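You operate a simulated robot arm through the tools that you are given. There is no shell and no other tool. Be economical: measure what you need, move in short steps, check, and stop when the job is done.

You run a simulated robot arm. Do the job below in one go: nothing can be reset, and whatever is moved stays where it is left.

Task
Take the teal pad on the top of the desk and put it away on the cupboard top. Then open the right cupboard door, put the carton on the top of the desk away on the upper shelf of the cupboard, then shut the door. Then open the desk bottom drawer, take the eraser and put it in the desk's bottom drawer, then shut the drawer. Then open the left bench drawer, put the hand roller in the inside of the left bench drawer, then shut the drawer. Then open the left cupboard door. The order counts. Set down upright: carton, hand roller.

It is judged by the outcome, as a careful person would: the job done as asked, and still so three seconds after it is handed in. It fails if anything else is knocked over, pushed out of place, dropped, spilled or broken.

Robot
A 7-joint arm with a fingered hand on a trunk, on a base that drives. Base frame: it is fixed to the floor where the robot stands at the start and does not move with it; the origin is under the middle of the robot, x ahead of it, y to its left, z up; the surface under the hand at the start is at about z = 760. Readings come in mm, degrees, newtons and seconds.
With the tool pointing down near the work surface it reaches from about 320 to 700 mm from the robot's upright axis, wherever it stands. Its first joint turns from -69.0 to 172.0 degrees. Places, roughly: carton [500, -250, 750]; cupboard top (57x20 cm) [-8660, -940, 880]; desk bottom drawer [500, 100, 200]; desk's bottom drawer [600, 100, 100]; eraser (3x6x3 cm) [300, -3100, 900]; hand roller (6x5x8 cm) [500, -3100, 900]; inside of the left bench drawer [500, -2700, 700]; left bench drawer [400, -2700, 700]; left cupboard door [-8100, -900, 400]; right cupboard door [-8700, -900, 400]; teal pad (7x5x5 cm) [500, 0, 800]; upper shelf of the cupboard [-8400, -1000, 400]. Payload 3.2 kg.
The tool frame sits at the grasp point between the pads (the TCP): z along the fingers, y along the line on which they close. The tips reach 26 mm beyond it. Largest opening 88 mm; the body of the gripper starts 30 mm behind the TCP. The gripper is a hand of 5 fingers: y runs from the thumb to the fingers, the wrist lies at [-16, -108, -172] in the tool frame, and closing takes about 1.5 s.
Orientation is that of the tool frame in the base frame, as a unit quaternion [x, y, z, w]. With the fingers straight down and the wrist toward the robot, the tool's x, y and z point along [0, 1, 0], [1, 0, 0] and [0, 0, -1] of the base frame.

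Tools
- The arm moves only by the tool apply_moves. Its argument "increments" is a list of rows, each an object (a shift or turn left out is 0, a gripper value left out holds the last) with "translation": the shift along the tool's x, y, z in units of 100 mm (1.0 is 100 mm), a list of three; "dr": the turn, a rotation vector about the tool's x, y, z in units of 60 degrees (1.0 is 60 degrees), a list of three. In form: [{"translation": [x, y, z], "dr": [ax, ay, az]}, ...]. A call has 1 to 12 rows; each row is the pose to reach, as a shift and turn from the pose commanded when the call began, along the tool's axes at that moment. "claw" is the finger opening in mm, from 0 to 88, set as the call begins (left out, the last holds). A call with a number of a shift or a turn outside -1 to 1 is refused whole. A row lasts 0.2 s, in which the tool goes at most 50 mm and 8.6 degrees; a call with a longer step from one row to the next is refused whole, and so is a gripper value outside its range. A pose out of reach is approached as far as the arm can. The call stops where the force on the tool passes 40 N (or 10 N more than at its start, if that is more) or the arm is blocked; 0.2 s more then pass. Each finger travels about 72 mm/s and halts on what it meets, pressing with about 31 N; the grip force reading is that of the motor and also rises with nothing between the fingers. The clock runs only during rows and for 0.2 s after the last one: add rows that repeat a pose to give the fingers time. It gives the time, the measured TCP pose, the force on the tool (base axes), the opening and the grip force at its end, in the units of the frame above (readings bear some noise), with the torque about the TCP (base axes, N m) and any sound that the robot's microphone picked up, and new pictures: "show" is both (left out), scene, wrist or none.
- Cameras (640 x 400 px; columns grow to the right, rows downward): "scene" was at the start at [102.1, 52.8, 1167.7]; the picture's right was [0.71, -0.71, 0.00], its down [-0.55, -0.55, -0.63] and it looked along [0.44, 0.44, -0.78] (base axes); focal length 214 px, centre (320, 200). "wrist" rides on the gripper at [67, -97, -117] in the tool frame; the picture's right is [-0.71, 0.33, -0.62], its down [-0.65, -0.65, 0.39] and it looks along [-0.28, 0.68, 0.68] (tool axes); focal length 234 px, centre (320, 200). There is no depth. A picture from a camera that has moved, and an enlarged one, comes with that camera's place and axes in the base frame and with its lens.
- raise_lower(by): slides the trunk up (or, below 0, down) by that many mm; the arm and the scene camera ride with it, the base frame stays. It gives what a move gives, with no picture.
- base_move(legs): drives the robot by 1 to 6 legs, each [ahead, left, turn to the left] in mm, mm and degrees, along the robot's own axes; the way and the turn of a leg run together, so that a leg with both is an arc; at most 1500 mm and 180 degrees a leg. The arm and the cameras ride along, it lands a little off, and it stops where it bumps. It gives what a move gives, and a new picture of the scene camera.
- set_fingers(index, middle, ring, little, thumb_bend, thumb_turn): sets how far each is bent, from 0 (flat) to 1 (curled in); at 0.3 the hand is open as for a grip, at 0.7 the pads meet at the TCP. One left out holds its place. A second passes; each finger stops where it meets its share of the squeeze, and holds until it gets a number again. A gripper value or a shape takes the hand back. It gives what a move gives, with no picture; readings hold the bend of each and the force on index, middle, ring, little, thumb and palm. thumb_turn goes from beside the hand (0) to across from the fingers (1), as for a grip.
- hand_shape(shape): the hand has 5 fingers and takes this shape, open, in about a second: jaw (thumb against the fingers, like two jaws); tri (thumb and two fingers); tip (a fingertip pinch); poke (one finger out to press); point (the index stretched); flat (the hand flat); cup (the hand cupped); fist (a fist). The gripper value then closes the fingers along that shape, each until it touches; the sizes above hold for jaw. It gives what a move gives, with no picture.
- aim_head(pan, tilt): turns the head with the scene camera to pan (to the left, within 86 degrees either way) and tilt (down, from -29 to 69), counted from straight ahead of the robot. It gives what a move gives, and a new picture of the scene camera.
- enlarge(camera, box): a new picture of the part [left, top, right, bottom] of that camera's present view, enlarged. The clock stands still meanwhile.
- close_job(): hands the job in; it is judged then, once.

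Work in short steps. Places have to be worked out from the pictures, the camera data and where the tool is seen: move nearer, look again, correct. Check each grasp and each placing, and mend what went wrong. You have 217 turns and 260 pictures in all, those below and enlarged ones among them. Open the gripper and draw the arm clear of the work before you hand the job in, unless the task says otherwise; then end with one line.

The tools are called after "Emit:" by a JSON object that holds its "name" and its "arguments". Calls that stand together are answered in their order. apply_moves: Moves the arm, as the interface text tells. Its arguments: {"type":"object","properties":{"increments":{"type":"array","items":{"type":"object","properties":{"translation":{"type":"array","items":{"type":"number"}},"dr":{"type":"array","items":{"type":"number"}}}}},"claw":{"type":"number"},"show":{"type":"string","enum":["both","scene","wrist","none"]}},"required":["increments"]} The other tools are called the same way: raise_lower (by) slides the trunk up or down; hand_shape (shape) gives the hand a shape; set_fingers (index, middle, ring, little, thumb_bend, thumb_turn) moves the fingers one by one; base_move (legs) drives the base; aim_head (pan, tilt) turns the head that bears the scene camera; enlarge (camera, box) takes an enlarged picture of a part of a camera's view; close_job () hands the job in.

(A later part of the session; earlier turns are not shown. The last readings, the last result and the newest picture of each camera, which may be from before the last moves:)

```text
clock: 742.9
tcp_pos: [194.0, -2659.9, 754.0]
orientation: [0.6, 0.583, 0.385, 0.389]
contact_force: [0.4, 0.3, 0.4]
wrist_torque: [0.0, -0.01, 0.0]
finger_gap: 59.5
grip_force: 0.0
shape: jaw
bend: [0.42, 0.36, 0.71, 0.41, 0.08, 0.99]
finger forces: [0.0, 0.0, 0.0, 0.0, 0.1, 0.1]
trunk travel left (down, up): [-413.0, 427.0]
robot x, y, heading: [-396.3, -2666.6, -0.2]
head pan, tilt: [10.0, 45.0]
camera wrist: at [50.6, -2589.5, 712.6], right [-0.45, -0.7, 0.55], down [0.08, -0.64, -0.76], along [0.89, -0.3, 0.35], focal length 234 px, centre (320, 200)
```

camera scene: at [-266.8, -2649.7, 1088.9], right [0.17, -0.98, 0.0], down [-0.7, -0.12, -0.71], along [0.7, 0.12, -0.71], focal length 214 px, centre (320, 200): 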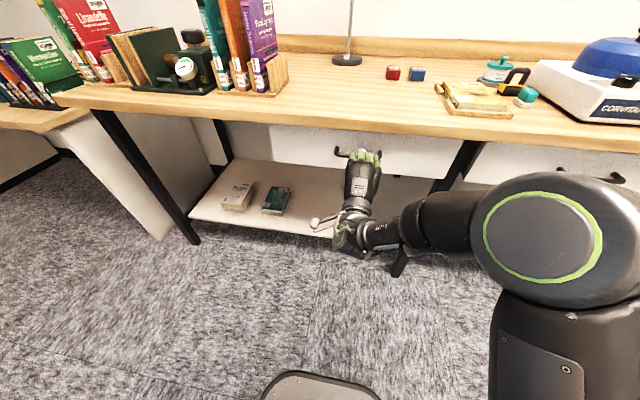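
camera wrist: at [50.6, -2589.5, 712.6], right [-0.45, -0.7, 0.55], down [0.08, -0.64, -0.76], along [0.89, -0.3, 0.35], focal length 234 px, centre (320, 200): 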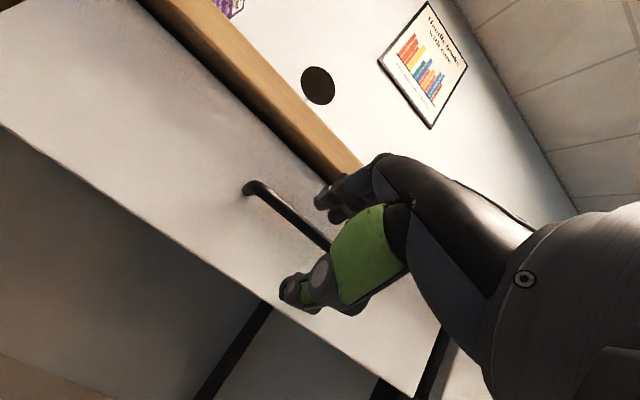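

The bar (z≈765) is between fingers and thumb. Raise 10 mm, advance 62 mm and close.

Emit:
{"name": "raise_lower", "arguments": {"by": 10}}

Emit:
{"name": "base_move", "arguments": {"legs": [[62, 0, 0]]}}

Emit:
{"name": "apply_moves", "arguments": {"increments": [{}, {}, {}, {}, {}, {}, {}], "claw": 0, "show": "wrist"}}

```text
clock: 743.5
tcp_pos: [194.0, -2660.3, 764.1]
orientation: [0.6, 0.583, 0.385, 0.389]
contact_force: [-0.1, 0.7, 0.0]
wrist_torque: [0.04, -0.01, -0.01]
finger_gap: 59.6
grip_force: 0.1
shape: jaw
bend: [0.42, 0.36, 0.71, 0.41, 0.08, 0.99]
finger forces: [0.0, 0.1, 0.0, 0.0, 0.0, 0.0]
trunk travel left (down, up): [-423.0, 417.0]
robot x, y, heading: [-395.6, -2664.6, 0.1]
head pan, tilt: [10.0, 45.0]
```

```text
clock: 744.5
tcp_pos: [237.1, -2657.7, 765.6]
orientation: [0.598, 0.584, 0.388, 0.389]
contact_force: [-6.1, -1.6, -0.2]
wrist_torque: [0.01, -0.1, -0.07]
finger_gap: 57.9
grip_force: 0.0
shape: jaw
bend: [0.43, 0.38, 0.71, 0.41, 0.08, 0.99]
finger forces: [2.2, 4.1, 0.0, 0.0, 0.1, 0.1]
trunk travel left (down, up): [-423.0, 417.0]
robot x, y, heading: [-345.0, -2663.4, -0.1]
head pan, tilt: [10.0, 45.0]
stopped in leg 1: the force on the tool passed its limit at 75 N (the readings are from after the stop); the commanded pose is now the measured one
camera scene: at [-220.9, -2650.1, 1099.2], right [0.17, -0.98, 0.0], down [-0.7, -0.12, -0.71], along [0.7, 0.12, -0.71], focal length 214 px, centre (320, 200)
```

scene: 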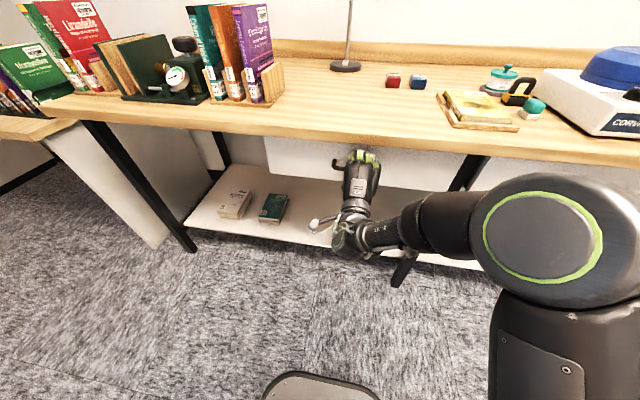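

```text
clock: 746.1
tcp_pos: [238.2, -2657.1, 758.0]
orientation: [0.599, 0.589, 0.383, 0.384]
contact_force: [-12.8, -1.4, -30.5]
wrist_torque: [0.06, 0.19, 0.0]
finger_gap: 4.0
grip_force: 30.6
shape: jaw
bend: [0.64, 0.75, 0.72, 0.62, 0.8, 1.0]
finger forces: [9.5, 0.0, 0.0, 0.0, 39.2, 0.0]
trunk travel left (down, up): [-423.0, 417.0]
robot x, y, heading: [-347.5, -2662.8, -0.0]
head pan, tilt: [10.0, 45.0]
camera wrist: at [94.2, -2587.8, 717.6], right [-0.44, -0.71, 0.55], down [0.08, -0.65, -0.76], along [0.89, -0.29, 0.34], focal length 234 px, centre (320, 200)
```

wrist: 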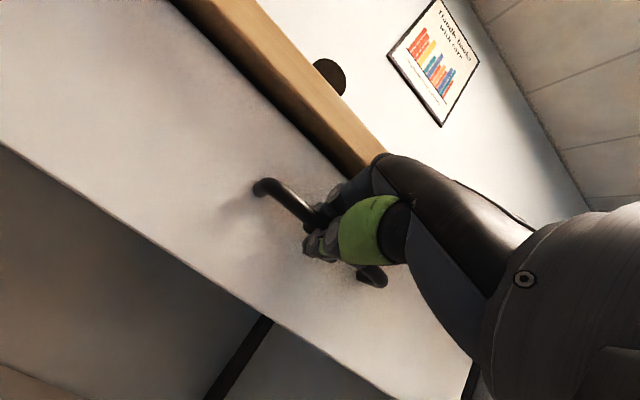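

Gripped around the bar. Pull back 150 mm.

Emit:
{"name": "base_move", "arguments": {"legs": [[-150, 0, 0]]}}

```text
clock: 747.5
tcp_pos: [90.4, -2657.6, 757.9]
orientation: [0.599, 0.588, 0.383, 0.384]
contact_force: [0.9, -0.6, -29.6]
wrist_torque: [0.07, 0.19, -0.08]
finger_gap: 3.7
grip_force: 30.5
shape: jaw
bend: [0.64, 0.75, 0.72, 0.62, 0.81, 1.0]
finger forces: [10.8, 0.9, 0.0, 0.0, 37.5, 0.0]
trunk travel left (down, up): [-423.0, 417.0]
robot x, y, heading: [-497.0, -2665.2, -0.0]
head pan, tilt: [10.0, 45.0]
camera scene: at [-366.1, -2649.9, 1098.3], right [0.17, -0.98, 0.0], down [-0.7, -0.12, -0.7], along [0.69, 0.12, -0.71], focal length 214 px, centre (320, 200)
```

scene: 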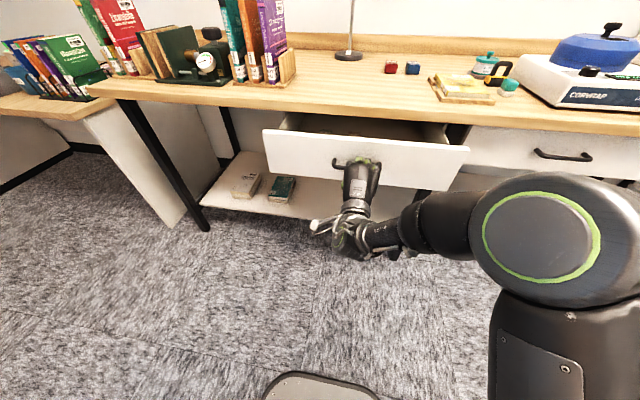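

Opening well. Pull another 110 mm.

Emit:
{"name": "base_move", "arguments": {"legs": [[-110, 0, 0]]}}

Emit:
{"name": "apply_moves", "arguments": {"increments": [{}, {}, {}, {}, {}, {}], "claw": 60, "show": "none"}}

Emit:
{"name": "base_move", "arguments": {"legs": [[-120, 0, 0]]}}

```text
clock: 748.7
tcp_pos: [-21.2, -2656.9, 756.0]
orientation: [0.599, 0.59, 0.382, 0.383]
contact_force: [0.8, -0.5, -24.2]
wrist_torque: [0.0, 0.15, -0.01]
finger_gap: 3.2
grip_force: 31.1
shape: jaw
bend: [0.62, 0.75, 0.72, 0.62, 0.82, 1.0]
finger forces: [12.6, 1.3, 0.1, 2.0, 36.9, 0.0]
trunk travel left (down, up): [-423.0, 417.0]
robot x, y, heading: [-610.3, -2659.9, -0.2]
head pan, tilt: [10.0, 45.0]
camera scene: at [-476.9, -2649.6, 1098.4], right [0.17, -0.99, 0.0], down [-0.7, -0.12, -0.7], along [0.69, 0.12, -0.71], focal length 214 px, centre (320, 200)
```

scene: 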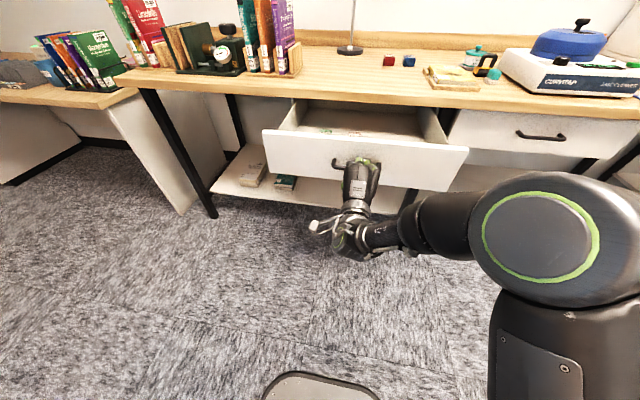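

```text
clock: 750.1
tcp_pos: [-23.3, -2657.1, 760.5]
orientation: [0.6, 0.588, 0.383, 0.384]
contact_force: [-1.6, 0.2, -0.4]
wrist_torque: [-0.04, -0.03, 0.0]
finger_gap: 59.8
grip_force: 0.0
shape: jaw
bend: [0.42, 0.36, 0.71, 0.41, 0.08, 0.99]
finger forces: [0.1, 0.9, 0.0, 0.1, 0.0, 0.1]
trunk travel left (down, up): [-423.0, 417.0]
robot x, y, heading: [-613.6, -2658.3, -0.1]
head pan, tilt: [10.0, 45.0]
```

```text
clock: 751.3
tcp_pos: [-143.2, -2658.2, 759.7]
orientation: [0.6, 0.588, 0.382, 0.385]
contact_force: [-0.4, -0.5, -0.4]
wrist_torque: [-0.03, -0.01, -0.01]
finger_gap: 59.7
grip_force: 0.1
shape: jaw
bend: [0.42, 0.36, 0.71, 0.41, 0.08, 0.99]
finger forces: [0.0, 0.1, 0.1, 0.0, 0.0, 0.1]
trunk travel left (down, up): [-423.0, 417.0]
robot x, y, heading: [-726.5, -2661.9, -0.1]
head pan, tilt: [10.0, 45.0]
camera scene: at [-601.0, -2649.4, 1099.1], right [0.17, -0.99, 0.0], down [-0.7, -0.12, -0.71], along [0.7, 0.12, -0.71], focal length 214 px, centre (320, 200)
```

scene: 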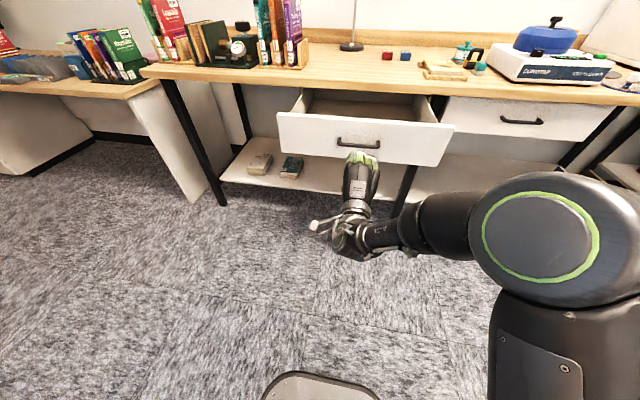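

The drawer is open ~260 mm. Next the hand roller: raise, bring the hand back to vertical, and go above it.

Emit:
{"name": "raise_lower", "arguments": {"by": 330}}

Emit:
{"name": "apply_moves", "arguments": {"increments": [{"dr": [0.14, 0, 0]}, {"dr": [0.28, 0, 0]}, {"dr": [0.42, 0, 0]}, {"dr": [0.56, 0, 0]}, {"dr": [0.7, 0, 0]}, {"dr": [0.84, 0, 0]}, {"dr": [0.97, 0, 0]}, {"dr": [1.0, 0, 0]}, {"dr": [1.0, 0, 0]}], "claw": 88, "show": "none"}}

Emit:
{"name": "base_move", "arguments": {"legs": [[0, -430, 0]]}}

```text
clock: 754.5
tcp_pos: [-141.6, -2657.8, 1088.6]
orientation: [0.599, 0.589, 0.383, 0.384]
contact_force: [-0.5, -0.4, -0.4]
wrist_torque: [0.0, 0.02, 0.01]
finger_gap: 59.8
grip_force: 0.0
shape: jaw
bend: [0.42, 0.36, 0.71, 0.41, 0.08, 0.99]
finger forces: [0.0, 0.0, 0.0, 0.1, 0.0, 0.0]
trunk travel left (down, up): [-753.0, 87.0]
robot x, y, heading: [-732.2, -2662.2, 0.1]
head pan, tilt: [10.0, 45.0]
```

```text
clock: 756.5
tcp_pos: [-143.6, -2658.0, 1089.2]
orientation: [0.711, 0.701, 0.037, 0.033]
contact_force: [-0.5, 0.0, -0.5]
wrist_torque: [0.0, 0.0, 0.0]
finger_gap: 87.9
grip_force: 0.0
shape: jaw
bend: [0.3, 0.3, 0.3, 0.3, 0.3, 0.97]
finger forces: [0.0, 0.0, 0.0, 0.0, 0.1, 0.0]
trunk travel left (down, up): [-753.0, 87.0]
robot x, y, heading: [-729.7, -2661.6, -0.1]
head pan, tilt: [10.0, 45.0]
```

```text
clock: 759.2
tcp_pos: [-143.5, -3082.4, 1089.0]
orientation: [0.711, 0.702, 0.038, 0.032]
contact_force: [0.0, -0.1, 0.6]
wrist_torque: [-0.01, 0.02, -0.02]
finger_gap: 87.7
grip_force: 0.0
shape: jaw
bend: [0.3, 0.3, 0.3, 0.3, 0.3, 0.97]
finger forces: [0.0, 0.0, 0.1, 0.0, 0.1, 0.1]
trunk travel left (down, up): [-753.0, 87.0]
robot x, y, heading: [-730.0, -3090.0, 0.0]
head pan, tilt: [10.0, 45.0]
camera scene: at [-601.0, -3075.2, 1429.0], right [0.17, -0.98, 0.0], down [-0.7, -0.12, -0.71], along [0.7, 0.12, -0.71], focal length 214 px, centre (320, 200)
```

scene: 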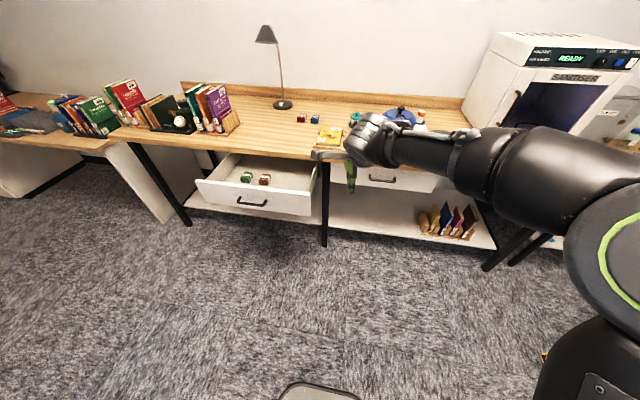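

The drawer holds two small items; fine. Move forward over the bench column.

Emit:
{"name": "base_move", "arguments": {"legs": [[570, -3, 0]]}}

Emit:
{"name": "enlarge", "arguments": {"camera": "wrist", "box": [180, 110, 420, 310]}}

```text
clock: 762.4
tcp_pos: [429.6, -3085.8, 1089.4]
orientation: [0.71, 0.702, 0.038, 0.032]
contact_force: [0.9, -0.6, -0.5]
wrist_torque: [-0.05, -0.04, 0.0]
finger_gap: 88.0
grip_force: 0.1
shape: jaw
bend: [0.3, 0.3, 0.3, 0.3, 0.3, 0.97]
finger forces: [0.1, 0.0, 0.0, 0.0, 0.0, 0.1]
trunk travel left (down, up): [-753.0, 87.0]
robot x, y, heading: [-158.6, -3091.1, -0.3]
head pan, tilt: [10.0, 45.0]
camera scene: at [-26.5, -3079.0, 1429.0], right [0.17, -0.99, 0.0], down [-0.7, -0.12, -0.71], along [0.7, 0.12, -0.71], focal length 214 px, centre (320, 200)
```

scene: 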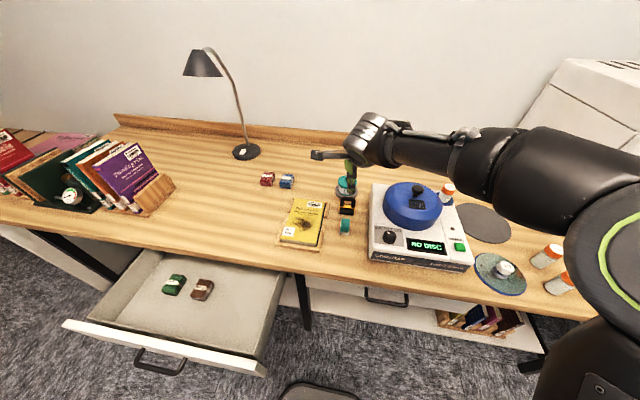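

```text
2.00 times, centred on (300, 210) of wrist
camera zoom: at [324.5, -3018.6, 1196.3], right [0.26, -0.72, 0.65], down [-0.62, -0.64, -0.46], along [0.74, -0.28, -0.61], focal length 468 px, centre (360, 180)
```

zoom: 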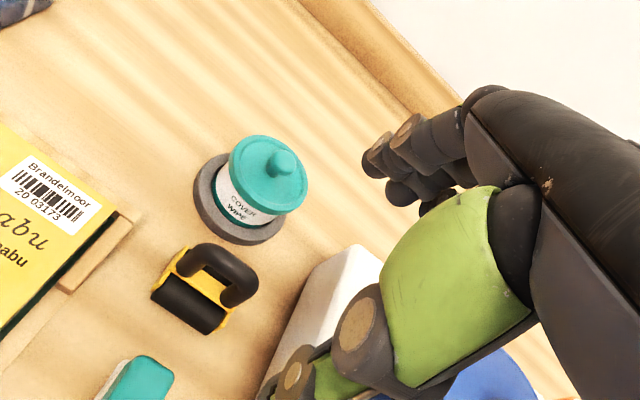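

The roller has an arched handle along y at about [490, -3079], top z≈935. Straighten the last tilt, move over it and descend partway with a 50 mm opening.

Emit:
{"name": "apply_moves", "arguments": {"increments": [{"translation": [0.03, 0.3, 0], "dr": [0.05, 0, 0]}, {"translation": [0.07, 0.57, -0.05], "dr": [0.095, 0, 0]}, {"translation": [0.07, 0.6, 0.3], "dr": [0.095, 0, 0]}, {"translation": [0.07, 0.64, 0.7], "dr": [0.095, 0, 0]}, {"translation": [0.07, 0.64, 0.7], "dr": [0.095, 0, 0]}], "claw": 50, "show": "wrist"}}

```text
clock: 763.6
tcp_pos: [501.2, -3080.4, 1026.3]
orientation: [0.712, 0.703, 0.003, -0.002]
contact_force: [0.3, -0.1, 0.5]
wrist_torque: [-0.01, 0.04, -0.01]
finger_gap: 50.6
grip_force: 0.0
shape: jaw
bend: [0.47, 0.4, 0.72, 0.45, 0.1, 0.99]
finger forces: [0.0, 0.1, 0.1, 0.0, 0.0, 0.0]
trunk travel left (down, up): [-753.0, 87.0]
robot x, y, heading: [-155.0, -3093.7, -0.4]
head pan, tilt: [10.0, 45.0]
camera wrist: at [405.8, -3012.5, 1143.6], right [0.32, -0.72, 0.62], down [-0.66, -0.64, -0.39], along [0.68, -0.28, -0.68], focal length 234 px, centre (320, 200)
```

wrist: 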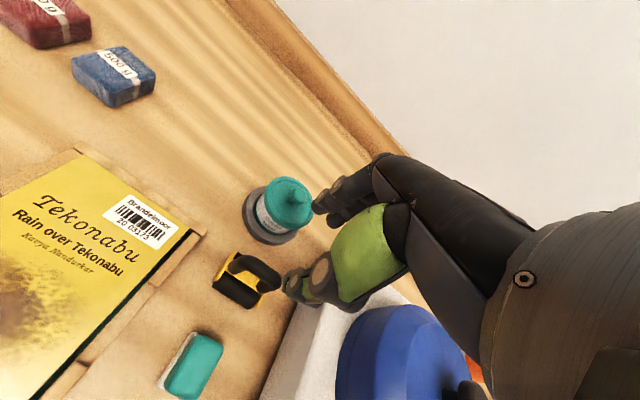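

Handle bar triangulated at [495, -3078, ~926]. Shift -7 mm and lower with the trunk.

Emit:
{"name": "apply_moves", "arguments": {"increments": [{"translation": [0.02, -0.07, 0.2]}, {"translation": [0.02, -0.07, 0.4]}, {"translation": [0.02, -0.07, 0.6]}, {"translation": [0.02, -0.07, 0.6]}], "show": "wrist"}}

```text
clock: 764.6
tcp_pos: [494.4, -3078.6, 966.6]
orientation: [0.711, 0.703, 0.003, -0.002]
contact_force: [-0.6, -0.1, -0.2]
wrist_torque: [0.02, -0.02, -0.02]
finger_gap: 50.4
grip_force: 0.0
shape: jaw
bend: [0.47, 0.4, 0.72, 0.45, 0.1, 0.99]
finger forces: [0.0, 0.0, 0.0, 0.1, 0.1, 0.0]
trunk travel left (down, up): [-753.0, 87.0]
robot x, y, heading: [-150.9, -3095.0, -0.3]
head pan, tilt: [10.0, 45.0]
camera wrist: at [398.9, -3010.2, 1083.5], right [0.32, -0.72, 0.62], down [-0.66, -0.64, -0.39], along [0.68, -0.28, -0.68], focal length 234 px, centre (320, 200)
```

wrist: 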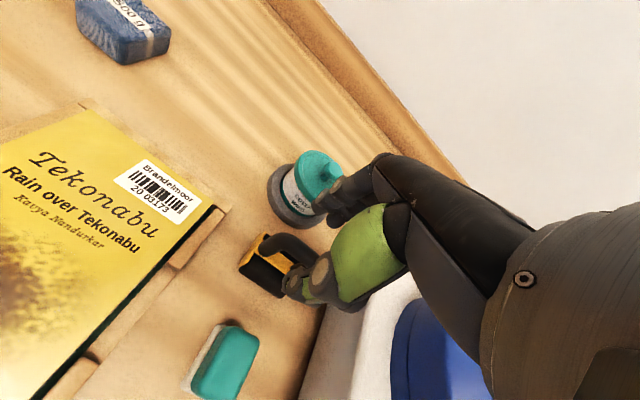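

Thumb is in front, fingers behind the handle. Descend 44 mm and check.

Emit:
{"name": "apply_moves", "arguments": {"increments": [{"translation": [0, 0, 0.12]}, {"translation": [0, 0, 0.24]}, {"translation": [0, 0, 0.36]}, {"translation": [0, 0, 0.44]}, {"translation": [0, 0, 0.44]}], "show": "wrist"}}

```text
clock: 765.8
tcp_pos: [494.9, -3077.3, 922.5]
orientation: [0.711, 0.703, 0.003, -0.002]
contact_force: [0.2, 0.2, 0.8]
wrist_torque: [-0.02, -0.02, -0.01]
finger_gap: 50.4
grip_force: 0.1
shape: jaw
bend: [0.47, 0.4, 0.72, 0.45, 0.1, 0.99]
finger forces: [0.0, 0.1, 0.0, 0.0, 0.1, 0.0]
trunk travel left (down, up): [-753.0, 87.0]
robot x, y, heading: [-158.6, -3091.4, -0.1]
head pan, tilt: [10.0, 45.0]
camera wrist: at [398.9, -3009.3, 1039.3], right [0.32, -0.72, 0.62], down [-0.66, -0.64, -0.39], along [0.68, -0.28, -0.68], focal length 234 px, centre (320, 200)
```

wrist: 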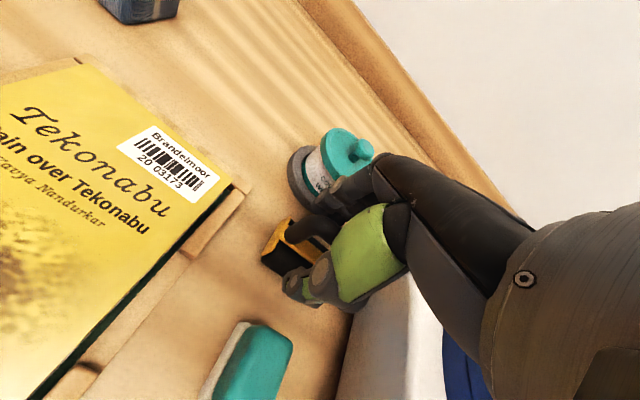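

No contact with anything. Close the fingers on the handle.

Emit:
{"name": "apply_moves", "arguments": {"increments": [{}, {}, {}, {}, {}, {}], "claw": 0, "show": "none"}}

Emit:
{"name": "apply_moves", "arguments": {"increments": [{"translation": [0, 0, -0.15]}, {"translation": [0, 0, -0.4]}, {"translation": [0, 0, -0.7]}, {"translation": [0, 0, -0.7]}], "show": "wrist"}}

```text
clock: 767.2
tcp_pos: [494.2, -3076.2, 922.6]
orientation: [0.712, 0.702, 0.003, -0.002]
contact_force: [0.8, -1.0, 1.1]
wrist_torque: [-0.07, -0.08, 0.03]
finger_gap: 3.6
grip_force: 31.1
shape: jaw
bend: [0.67, 0.7, 0.7, 0.7, 0.84, 1.0]
finger forces: [13.9, 4.4, 3.0, 0.1, 27.0, 0.1]
trunk travel left (down, up): [-753.0, 87.0]
robot x, y, heading: [-154.5, -3092.4, 0.1]
head pan, tilt: [10.0, 45.0]
```

```text
clock: 768.2
tcp_pos: [493.9, -3079.2, 992.1]
orientation: [0.711, 0.703, 0.002, -0.003]
contact_force: [0.1, 0.4, -0.8]
wrist_torque: [0.0, 0.01, -0.05]
finger_gap: 3.9
grip_force: 30.9
shape: jaw
bend: [0.71, 0.7, 0.7, 0.7, 0.85, 1.0]
finger forces: [14.0, 4.9, 2.6, 0.0, 27.1, 0.0]
trunk travel left (down, up): [-753.0, 87.0]
robot x, y, heading: [-154.9, -3092.6, 0.2]
head pan, tilt: [10.0, 45.0]
camera wrist: at [399.3, -3011.2, 1109.6], right [0.32, -0.72, 0.62], down [-0.66, -0.64, -0.39], along [0.68, -0.28, -0.68], focal length 234 px, centre (320, 200)
```

wrist: 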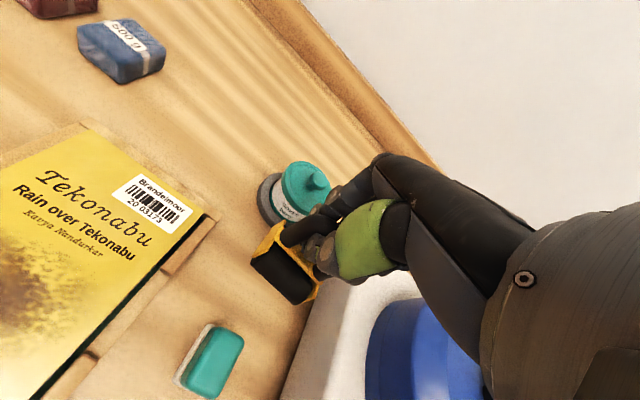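

Lifted. Zoom to check its attitude in the hand.

Emit:
{"name": "enlarge", "arguments": {"camera": "wrist", "box": [210, 190, 370, 310]}}

Emit:
{"name": "aim_head", "arguments": {"pan": 0, "tilt": 40}}

```text
3.33 times, centred on (290, 250) of wrist
camera zoom: at [399.3, -3011.2, 1109.6], right [0.32, -0.72, 0.62], down [-0.66, -0.64, -0.39], along [0.68, -0.28, -0.68], focal length 781 px, centre (420, 33)
```

zoom: 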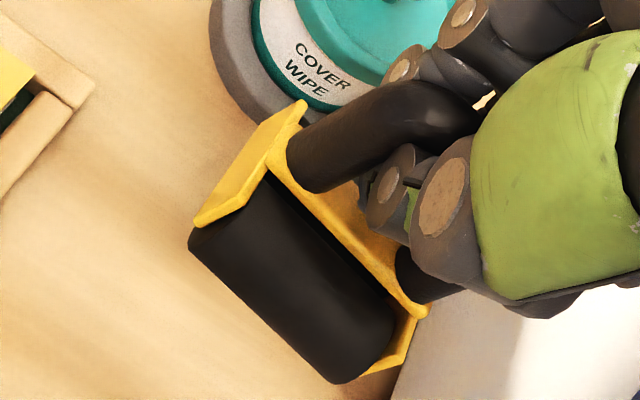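

```text
clock: 769.0
tcp_pos: [495.1, -3078.5, 992.7]
orientation: [0.712, 0.703, 0.003, -0.002]
contact_force: [0.3, 0.2, -1.3]
wrist_torque: [0.01, 0.02, 0.03]
finger_gap: 4.1
grip_force: 31.3
shape: jaw
bend: [0.71, 0.7, 0.7, 0.7, 0.85, 1.0]
finger forces: [14.0, 5.0, 2.5, 0.0, 27.1, 0.0]
trunk travel left (down, up): [-753.0, 87.0]
robot x, y, heading: [-155.6, -3090.0, -0.4]
head pan, tilt: [0.0, 40.0]
camera scene: at [-21.5, -3093.0, 1436.2], right [0.0, -1.0, 0.0], down [-0.64, 0.0, -0.77], along [0.77, 0.0, -0.64], focal length 214 px, centre (320, 200)
```

scene: 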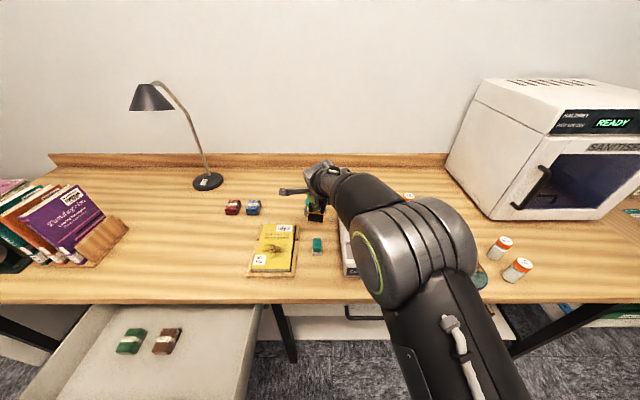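

Handle loop is wrapped securely and the roller hangs upright. Carry it over the open drawer's free right part (x≈125, y≈-2780).

Emit:
{"name": "base_move", "arguments": {"legs": [[-370, 0, 0], [0, 298, 0]]}}

Emit:
{"name": "raise_lower", "arguments": {"by": -110}}

Emit:
{"name": "apply_moves", "arguments": {"increments": [{}], "show": "both"}}

```text
clock: 773.0
tcp_pos: [128.8, -2779.0, 992.9]
orientation: [0.713, 0.701, 0.002, -0.003]
contact_force: [0.9, 0.2, -1.3]
wrist_torque: [-0.01, 0.01, 0.0]
finger_gap: 4.1
grip_force: 30.5
shape: jaw
bend: [0.71, 0.7, 0.7, 0.7, 0.85, 1.0]
finger forces: [14.0, 4.9, 2.5, 0.0, 27.2, 0.0]
trunk travel left (down, up): [-753.0, 87.0]
robot x, y, heading: [-521.7, -2791.0, -0.2]
head pan, tilt: [0.0, 40.0]
camera scene: at [-387.1, -2791.5, 1436.3], right [-0.01, -1.0, 0.0], down [-0.64, 0.0, -0.77], along [0.77, 0.0, -0.64], focal length 214 px, centre (320, 200)
```

scene: 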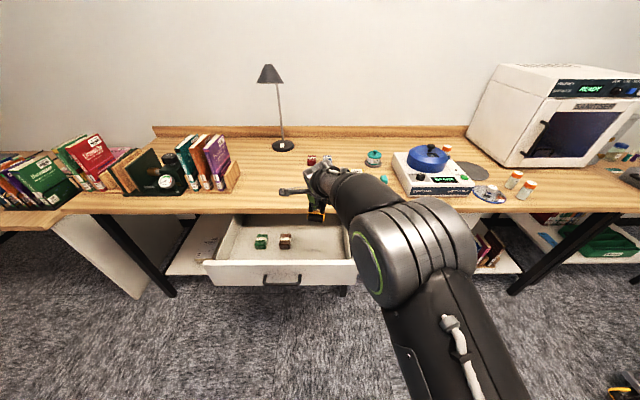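

```text
clock: 774.4
tcp_pos: [128.2, -2779.8, 883.1]
orientation: [0.713, 0.701, 0.002, -0.002]
contact_force: [-0.2, 0.8, -1.4]
wrist_torque: [-0.01, -0.03, 0.01]
finger_gap: 4.4
grip_force: 31.0
shape: jaw
bend: [0.71, 0.7, 0.7, 0.7, 0.85, 1.0]
finger forces: [14.0, 5.0, 2.6, 0.1, 27.1, 0.0]
trunk travel left (down, up): [-643.0, 197.0]
robot x, y, heading: [-522.0, -2788.7, -0.2]
head pan, tilt: [0.0, 40.0]
```

```text
clock: 774.8
tcp_pos: [129.0, -2779.6, 882.1]
orientation: [0.713, 0.701, 0.002, -0.003]
contact_force: [0.5, 0.0, -1.1]
wrist_torque: [0.01, -0.04, -0.02]
finger_gap: 4.2
grip_force: 30.6
shape: jaw
bend: [0.71, 0.7, 0.7, 0.7, 0.85, 1.0]
finger forces: [14.0, 5.0, 2.7, 0.0, 27.2, 0.0]
trunk travel left (down, up): [-643.0, 197.0]
robot x, y, heading: [-521.5, -2792.0, -0.2]
head pan, tilt: [0.0, 40.0]
camera scene: at [-387.2, -2791.7, 1326.3], right [-0.01, -1.0, 0.0], down [-0.64, 0.0, -0.77], along [0.77, 0.0, -0.64], focal length 214 px, centre (320, 200)
camera wrist: at [33.5, -2711.3, 999.6], right [0.32, -0.72, 0.62], down [-0.66, -0.64, -0.39], along [0.68, -0.29, -0.68], focal length 234 px, centre (320, 200)
```

scene: 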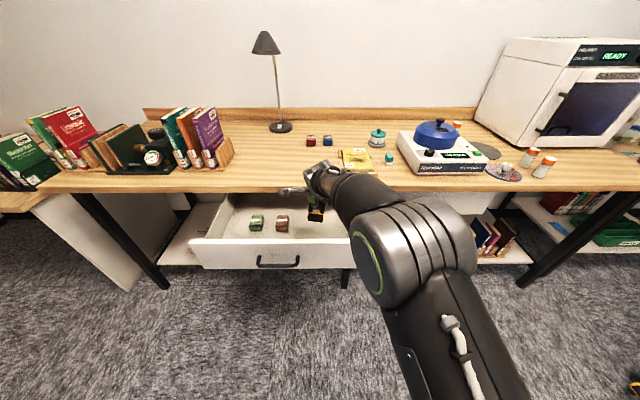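
wrist: 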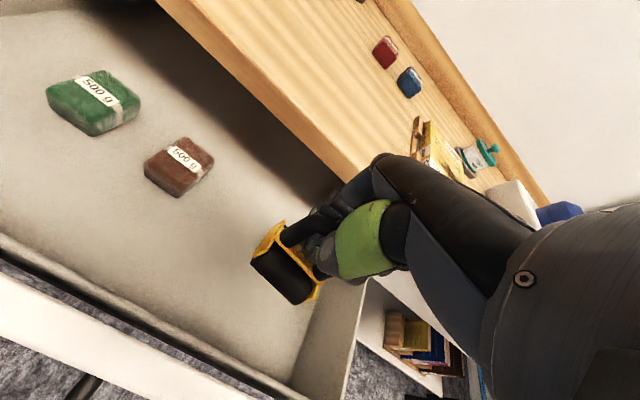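

Over free drawer floor. Lower 80 mm, then feel for the floor.

Emit:
{"name": "raise_lower", "arguments": {"by": -80}}

Emit:
{"name": "apply_moves", "arguments": {"increments": [{"translation": [0, 0, 0.06]}, {"translation": [0, 0, 0.12]}, {"translation": [0, 0, 0.18]}, {"translation": [0, 0, 0.18]}], "show": "wrist"}}

```text
clock: 776.0
tcp_pos: [128.8, -2777.9, 802.6]
orientation: [0.712, 0.702, 0.003, -0.003]
contact_force: [-0.3, 0.5, -0.2]
wrist_torque: [0.01, 0.0, 0.0]
finger_gap: 4.1
grip_force: 30.8
shape: jaw
bend: [0.71, 0.7, 0.7, 0.7, 0.85, 1.0]
finger forces: [14.0, 4.9, 2.7, 0.1, 27.2, 0.0]
trunk travel left (down, up): [-563.0, 277.0]
robot x, y, heading: [-523.7, -2791.3, -0.3]
head pan, tilt: [0.0, 40.0]
```

```text
clock: 777.0
tcp_pos: [127.6, -2778.5, 784.6]
orientation: [0.713, 0.701, 0.002, -0.002]
contact_force: [0.3, -0.2, -1.0]
wrist_torque: [0.0, -0.04, -0.02]
finger_gap: 4.1
grip_force: 30.9
shape: jaw
bend: [0.71, 0.7, 0.7, 0.7, 0.85, 1.0]
finger forces: [13.9, 4.8, 2.6, 0.0, 27.2, 0.0]
trunk travel left (down, up): [-563.0, 277.0]
robot x, y, heading: [-521.5, -2789.6, -0.3]
head pan, tilt: [0.0, 40.0]
camera wrist: at [33.3, -2711.0, 901.6], right [0.32, -0.72, 0.62], down [-0.66, -0.64, -0.39], along [0.68, -0.28, -0.68], focal length 234 px, centre (320, 200)
```

wrist: 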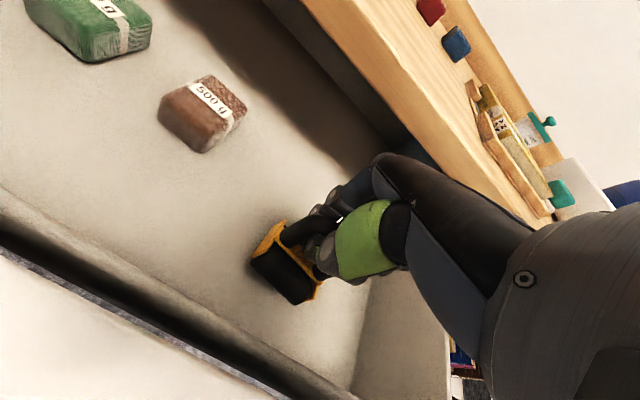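

Floor estimated at z≈692, so ~28 mm to go. Continue in small steps.

Emit:
{"name": "apply_moves", "arguments": {"increments": [{"translation": [0, 0, 0.08]}, {"translation": [0, 0, 0.16]}, {"translation": [0, 0, 0.22]}, {"translation": [0, 0, 0.26]}, {"translation": [0, 0, 0.29]}], "show": "none"}}

```text
clock: 778.1
tcp_pos: [128.3, -2778.8, 766.6]
orientation: [0.713, 0.701, 0.012, 0.006]
contact_force: [1.3, 1.0, 35.7]
wrist_torque: [-0.24, -0.35, 0.11]
finger_gap: 4.3
grip_force: 31.1
shape: jaw
bend: [0.71, 0.7, 0.71, 0.7, 0.87, 1.0]
finger forces: [5.9, 34.9, 2.0, 0.0, 15.5, 0.0]
trunk travel left (down, up): [-563.0, 277.0]
robot x, y, heading: [-526.1, -2788.6, -0.4]
head pan, tilt: [0.0, 40.0]
```

Floor contact. Ease up 5 mm and open.

Emit:
{"name": "apply_moves", "arguments": {"increments": [{"translation": [0, 0, -0.06]}, {"translation": [0, 0, -0.06]}], "show": "none"}}

Emit:
{"name": "apply_moves", "arguments": {"increments": [{}, {}, {}, {}, {}], "claw": 55, "show": "wrist"}}

```text
clock: 778.8
tcp_pos: [126.0, -2778.7, 767.2]
orientation: [0.713, 0.701, 0.007, 0.0]
contact_force: [1.3, 0.4, 24.4]
wrist_torque: [-0.16, -0.25, 0.08]
finger_gap: 4.2
grip_force: 31.3
shape: jaw
bend: [0.71, 0.7, 0.71, 0.7, 0.87, 1.0]
finger forces: [6.9, 26.5, 2.4, 0.0, 14.7, 0.0]
trunk travel left (down, up): [-563.0, 277.0]
robot x, y, heading: [-519.8, -2791.1, -0.0]
head pan, tilt: [0.0, 40.0]
```

```text
clock: 780.0
tcp_pos: [127.2, -2779.3, 763.6]
orientation: [0.713, 0.701, 0.005, -0.001]
contact_force: [0.3, 0.5, 17.7]
wrist_torque: [0.12, 0.28, -0.02]
finger_gap: 51.9
grip_force: 0.1
shape: jaw
bend: [0.45, 0.38, 0.72, 0.43, 0.0, 0.99]
finger forces: [0.1, 0.1, 0.0, 0.0, 27.7, 0.1]
trunk travel left (down, up): [-563.0, 277.0]
robot x, y, heading: [-521.9, -2793.1, -0.3]
head pan, tilt: [0.0, 40.0]
camera wrist: at [31.1, -2711.0, 880.9], right [0.32, -0.72, 0.62], down [-0.66, -0.64, -0.4], along [0.68, -0.28, -0.68], focal length 234 px, centre (320, 200)
```

wrist: 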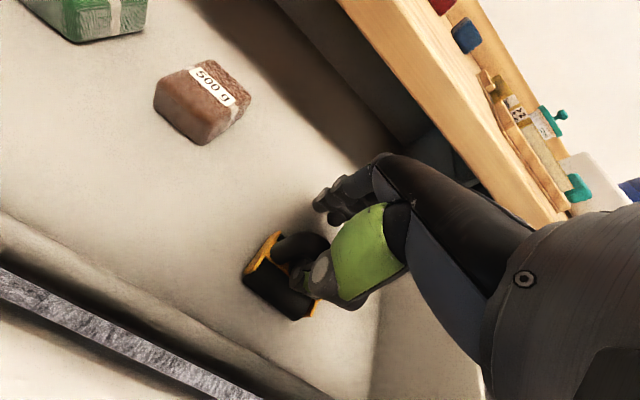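

The thumb still presses on the roller body. Rise 6 mm and open fully, then look.

Emit:
{"name": "apply_moves", "arguments": {"increments": [{"translation": [0, 0, -0.06]}, {"translation": [0, 0, -0.06]}, {"translation": [0, 0, -0.06]}, {"translation": [0, 0, -0.06]}], "claw": 88, "show": "none"}}

Emit:
{"name": "enlarge", "arguments": {"camera": "wrist", "box": [210, 190, 370, 310]}}

```text
clock: 781.0
tcp_pos: [128.4, -2778.8, 766.0]
orientation: [0.713, 0.701, 0.003, -0.003]
contact_force: [0.7, -0.2, -0.1]
wrist_torque: [0.01, 0.0, 0.0]
finger_gap: 87.7
grip_force: 0.1
shape: jaw
bend: [0.3, 0.3, 0.3, 0.3, 0.3, 0.97]
finger forces: [0.0, 0.0, 0.1, 0.1, 0.0, 0.1]
trunk travel left (down, up): [-563.0, 277.0]
robot x, y, heading: [-524.2, -2792.6, -0.5]
head pan, tilt: [0.0, 40.0]
```

```text
3.33 times, centred on (290, 250) of wrist
camera zoom: at [33.2, -2711.0, 884.4], right [0.32, -0.72, 0.62], down [-0.66, -0.64, -0.39], along [0.68, -0.29, -0.68], focal length 781 px, centre (420, 33)
```

zoom: 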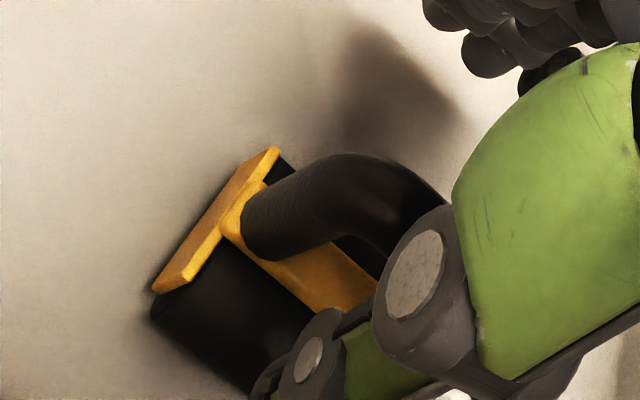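

All clear, roller upright. Rise straight up and look.

Emit:
{"name": "raise_lower", "arguments": {"by": 160}}

Emit:
{"name": "apply_moves", "arguments": {"increments": [{}], "show": "wrist"}}

```text
clock: 782.8
tcp_pos: [129.3, -2777.6, 925.9]
orientation: [0.713, 0.701, 0.002, -0.003]
contact_force: [0.1, 0.6, 0.1]
wrist_torque: [0.01, -0.01, 0.02]
finger_gap: 87.6
grip_force: 0.1
shape: jaw
bend: [0.3, 0.3, 0.3, 0.3, 0.3, 0.97]
finger forces: [0.1, 0.1, 0.0, 0.1, 0.0, 0.0]
trunk travel left (down, up): [-723.0, 117.0]
robot x, y, heading: [-520.3, -2787.8, -0.2]
head pan, tilt: [0.0, 40.0]
```

```text
clock: 783.2
tcp_pos: [127.8, -2779.4, 926.7]
orientation: [0.713, 0.701, 0.003, -0.002]
contact_force: [0.2, -0.9, -0.2]
wrist_torque: [0.0, -0.02, 0.01]
finger_gap: 87.6
grip_force: 0.0
shape: jaw
bend: [0.3, 0.3, 0.3, 0.3, 0.3, 0.97]
finger forces: [0.1, 0.1, 0.1, 0.0, 0.1, 0.0]
trunk travel left (down, up): [-723.0, 117.0]
robot x, y, heading: [-520.8, -2789.1, -0.4]
head pan, tilt: [0.0, 40.0]
camera wrist: at [33.3, -2711.1, 1044.5], right [0.32, -0.72, 0.62], down [-0.66, -0.64, -0.39], along [0.68, -0.29, -0.68], focal length 234 px, centre (320, 200)
```

wrist: 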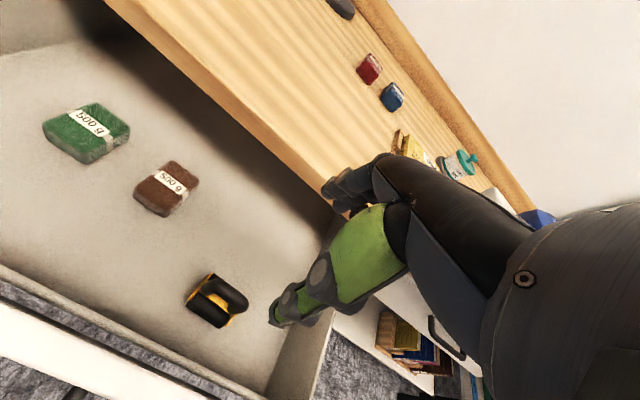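

Roller is upright in the drawer. Back off, lower the closed hand in front of the panel's centre and push it shut.

Emit:
{"name": "base_move", "arguments": {"legs": [[-270, 118, 0.3]]}}

Emit:
{"name": "apply_moves", "arguments": {"increments": [{}, {}, {}, {}, {}, {}], "claw": 5, "show": "none"}}

Emit:
{"name": "raise_lower", "arguments": {"by": -160}}

Emit:
{"name": "base_move", "arguments": {"legs": [[200, 0, 0]]}}

```text
clock: 785.2
tcp_pos: [-139.0, -2657.4, 927.7]
orientation: [0.711, 0.704, 0.003, -0.003]
contact_force: [0.4, -0.4, 0.1]
wrist_torque: [0.02, 0.0, 0.0]
finger_gap: 87.9
grip_force: 0.0
shape: jaw
bend: [0.3, 0.3, 0.3, 0.3, 0.3, 0.97]
finger forces: [0.0, 0.0, 0.0, 0.0, 0.0, 0.1]
trunk travel left (down, up): [-723.0, 117.0]
robot x, y, heading: [-788.3, -2673.1, -0.3]
head pan, tilt: [0.0, 40.0]
camera scene: at [-654.8, -2672.8, 1406.3], right [0.0, -1.0, 0.0], down [-0.64, 0.0, -0.77], along [0.77, 0.0, -0.64], focal length 214 px, centre (320, 200)
```

scene: 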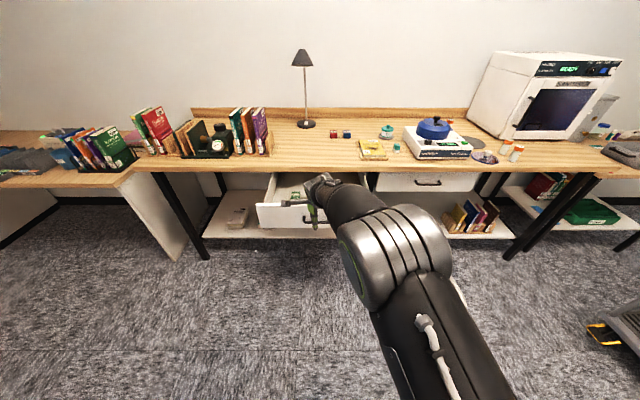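

```text
clock: 786.6
tcp_pos: [-137.8, -2657.7, 926.2]
orientation: [0.711, 0.703, 0.002, -0.003]
contact_force: [0.4, -0.4, -0.8]
wrist_torque: [-0.01, 0.0, 0.0]
finger_gap: 5.3
grip_force: 0.0
shape: jaw
bend: [0.68, 0.66, 0.71, 0.67, 0.6, 1.0]
finger forces: [0.0, 0.0, 0.0, 0.0, 0.1, 0.0]
trunk travel left (down, up): [-723.0, 117.0]
robot x, y, heading: [-788.4, -2673.3, -0.2]
head pan, tilt: [0.0, 40.0]
```

```text
clock: 788.4
tcp_pos: [-139.0, -2657.0, 767.4]
orientation: [0.711, 0.704, 0.003, -0.002]
contact_force: [-0.4, 0.2, 0.7]
wrist_torque: [-0.03, -0.05, -0.01]
finger_gap: 5.5
grip_force: 0.0
shape: jaw
bend: [0.68, 0.66, 0.71, 0.67, 0.6, 1.0]
finger forces: [0.0, 0.1, 0.0, 0.1, 0.0, 0.0]
trunk travel left (down, up): [-563.0, 277.0]
robot x, y, heading: [-787.8, -2674.3, 0.1]
head pan, tilt: [0.0, 40.0]
```

```text
clock: 790.0
tcp_pos: [60.9, -2658.8, 767.3]
orientation: [0.711, 0.703, 0.003, -0.002]
contact_force: [-0.3, 0.6, -0.4]
wrist_torque: [-0.01, 0.02, 0.0]
finger_gap: 5.0
grip_force: 0.1
shape: jaw
bend: [0.68, 0.66, 0.71, 0.67, 0.6, 1.0]
finger forces: [0.0, 0.0, 0.1, 0.0, 0.0, 0.1]
trunk travel left (down, up): [-563.0, 277.0]
robot x, y, heading: [-592.1, -2671.4, -0.2]
head pan, tilt: [0.0, 40.0]
camera scene: at [-455.7, -2673.1, 1246.2], right [0.0, -1.0, 0.0], down [-0.64, 0.0, -0.77], along [0.77, 0.0, -0.64], focal length 214 px, centre (320, 200)
```

scene: 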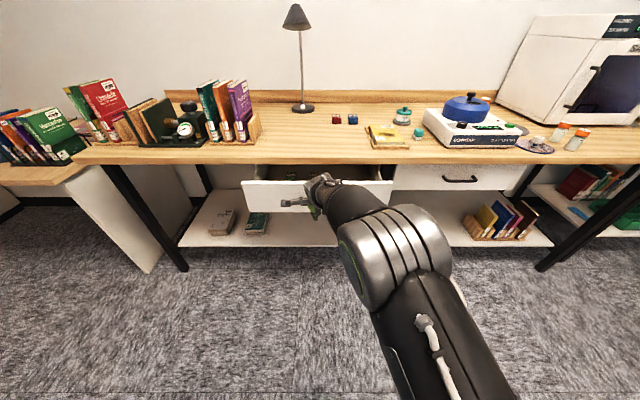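

Closing smoothly. Continue to flush.

Emit:
{"name": "base_move", "arguments": {"legs": [[95, 0, 0], [40, 0, 0]]}}

Emit:
{"name": "enlarge", "arguments": {"camera": "scene", "box": [180, 120, 500, 260]}}

```text
clock: 791.6
tcp_pos: [194.8, -2657.3, 764.7]
orientation: [0.711, 0.704, 0.002, -0.003]
contact_force: [-0.2, 0.2, -0.5]
wrist_torque: [0.01, 0.04, 0.01]
finger_gap: 5.1
grip_force: 0.0
shape: jaw
bend: [0.68, 0.66, 0.71, 0.67, 0.6, 1.0]
finger forces: [0.0, 0.1, 0.0, 0.0, 0.1, 0.0]
trunk travel left (down, up): [-563.0, 277.0]
robot x, y, heading: [-456.4, -2671.2, 0.2]
head pan, tilt: [0.0, 40.0]
camera scene: at [-321.0, -2673.1, 1246.2], right [0.0, -1.0, 0.0], down [-0.64, 0.0, -0.77], along [0.77, 0.0, -0.64], focal length 214 px, centre (320, 200)
```

scene: 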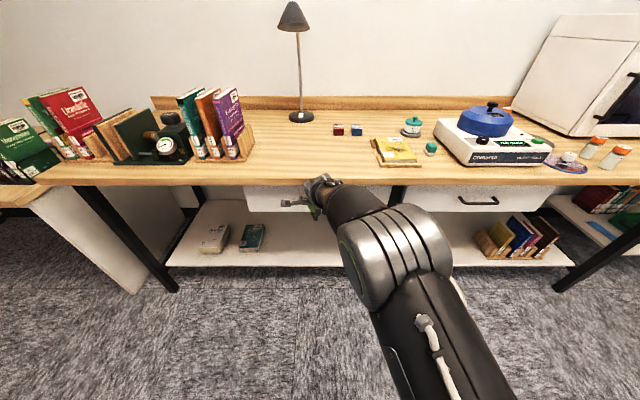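

```text
2.00 times, centred on (340, 190) of scene
camera zoom: at [-321.0, -2673.1, 1246.2], right [0.0, -1.0, 0.0], down [-0.64, 0.0, -0.77], along [0.77, 0.0, -0.64], focal length 429 px, centre (280, 220)
```

zoom: 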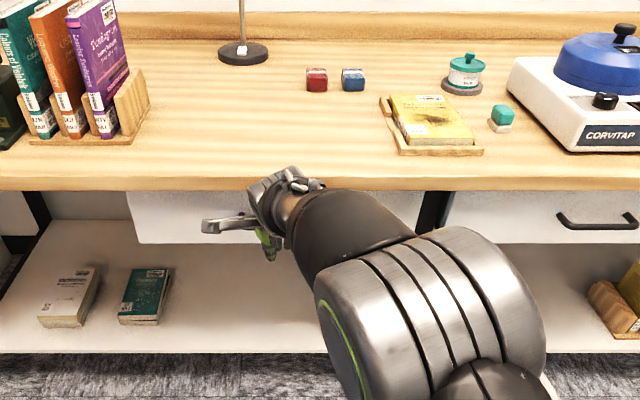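

Push a bit more until resistance.

Emit:
{"name": "base_move", "arguments": {"legs": [[45, 0, 0]]}}

```text
clock: 792.5
tcp_pos: [214.6, -2658.3, 768.1]
orientation: [0.711, 0.703, -0.003, -0.005]
contact_force: [-12.6, -0.6, 5.7]
wrist_torque: [-0.11, -0.1, -0.2]
finger_gap: 4.1
grip_force: 0.0
shape: jaw
bend: [0.68, 0.72, 0.71, 0.67, 0.6, 1.0]
finger forces: [0.0, 10.8, 4.0, 0.1, 0.0, 0.0]
trunk travel left (down, up): [-563.0, 277.0]
robot x, y, heading: [-428.8, -2670.4, 0.1]
head pan, tilt: [0.0, 40.0]
stopped in leg 1: the force on the tool passed its limit at 49 N (the readings are from after the stop); the commanded pose is now the measured one
camera scene: at [-298.6, -2673.4, 1246.8], right [0.0, -1.0, 0.0], down [-0.64, 0.0, -0.77], along [0.77, 0.0, -0.64], focal length 214 px, centre (320, 200)
```

scene: 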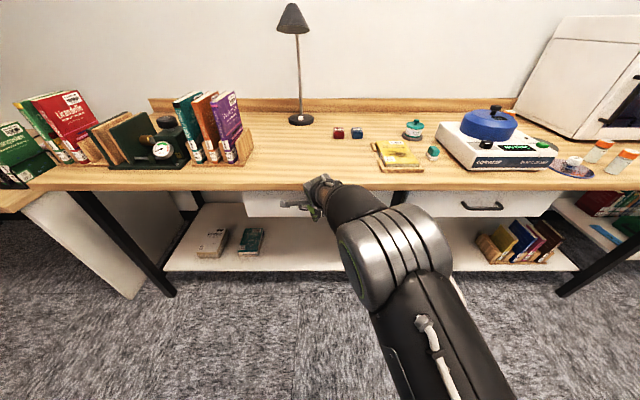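

Resistance met. Back off and verify that the drawer is flush.

Emit:
{"name": "base_move", "arguments": {"legs": [[-220, 0, 0]]}}

Emit:
{"name": "enlarge", "arguments": {"camera": "scene", "box": [200, 120, 520, 260]}}

```text
clock: 794.2
tcp_pos: [-3.0, -2657.0, 765.1]
orientation: [0.711, 0.704, -0.003, -0.006]
contact_force: [0.1, -0.2, -0.1]
wrist_torque: [-0.03, -0.02, 0.03]
finger_gap: 4.9
grip_force: 0.0
shape: jaw
bend: [0.68, 0.66, 0.71, 0.67, 0.6, 1.0]
finger forces: [0.0, 0.0, 0.0, 0.1, 0.0, 0.0]
trunk travel left (down, up): [-563.0, 277.0]
robot x, y, heading: [-652.4, -2674.6, -0.2]
head pan, tilt: [0.0, 40.0]
camera scene: at [-516.0, -2673.1, 1246.4], right [0.0, -1.0, 0.0], down [-0.64, 0.0, -0.77], along [0.77, 0.0, -0.64], focal length 214 px, centre (320, 200)
```

scene: 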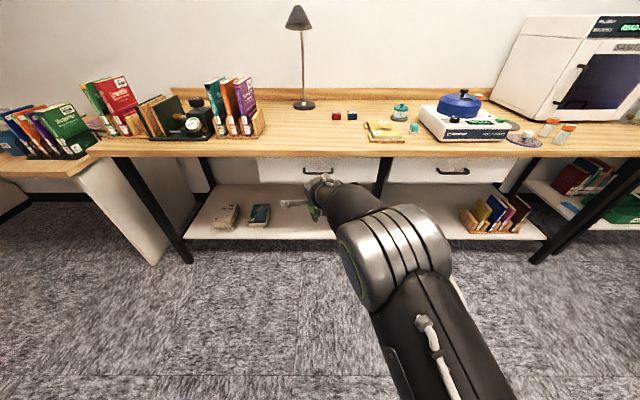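

```text
2.00 times, centred on (360, 190) of scene
camera zoom: at [-516.0, -2673.1, 1246.4], right [0.0, -1.0, 0.0], down [-0.64, 0.0, -0.77], along [0.77, 0.0, -0.64], focal length 429 px, centre (240, 220)
```

zoom: 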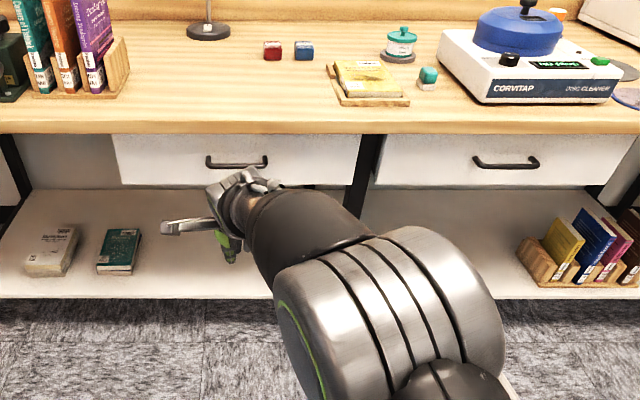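

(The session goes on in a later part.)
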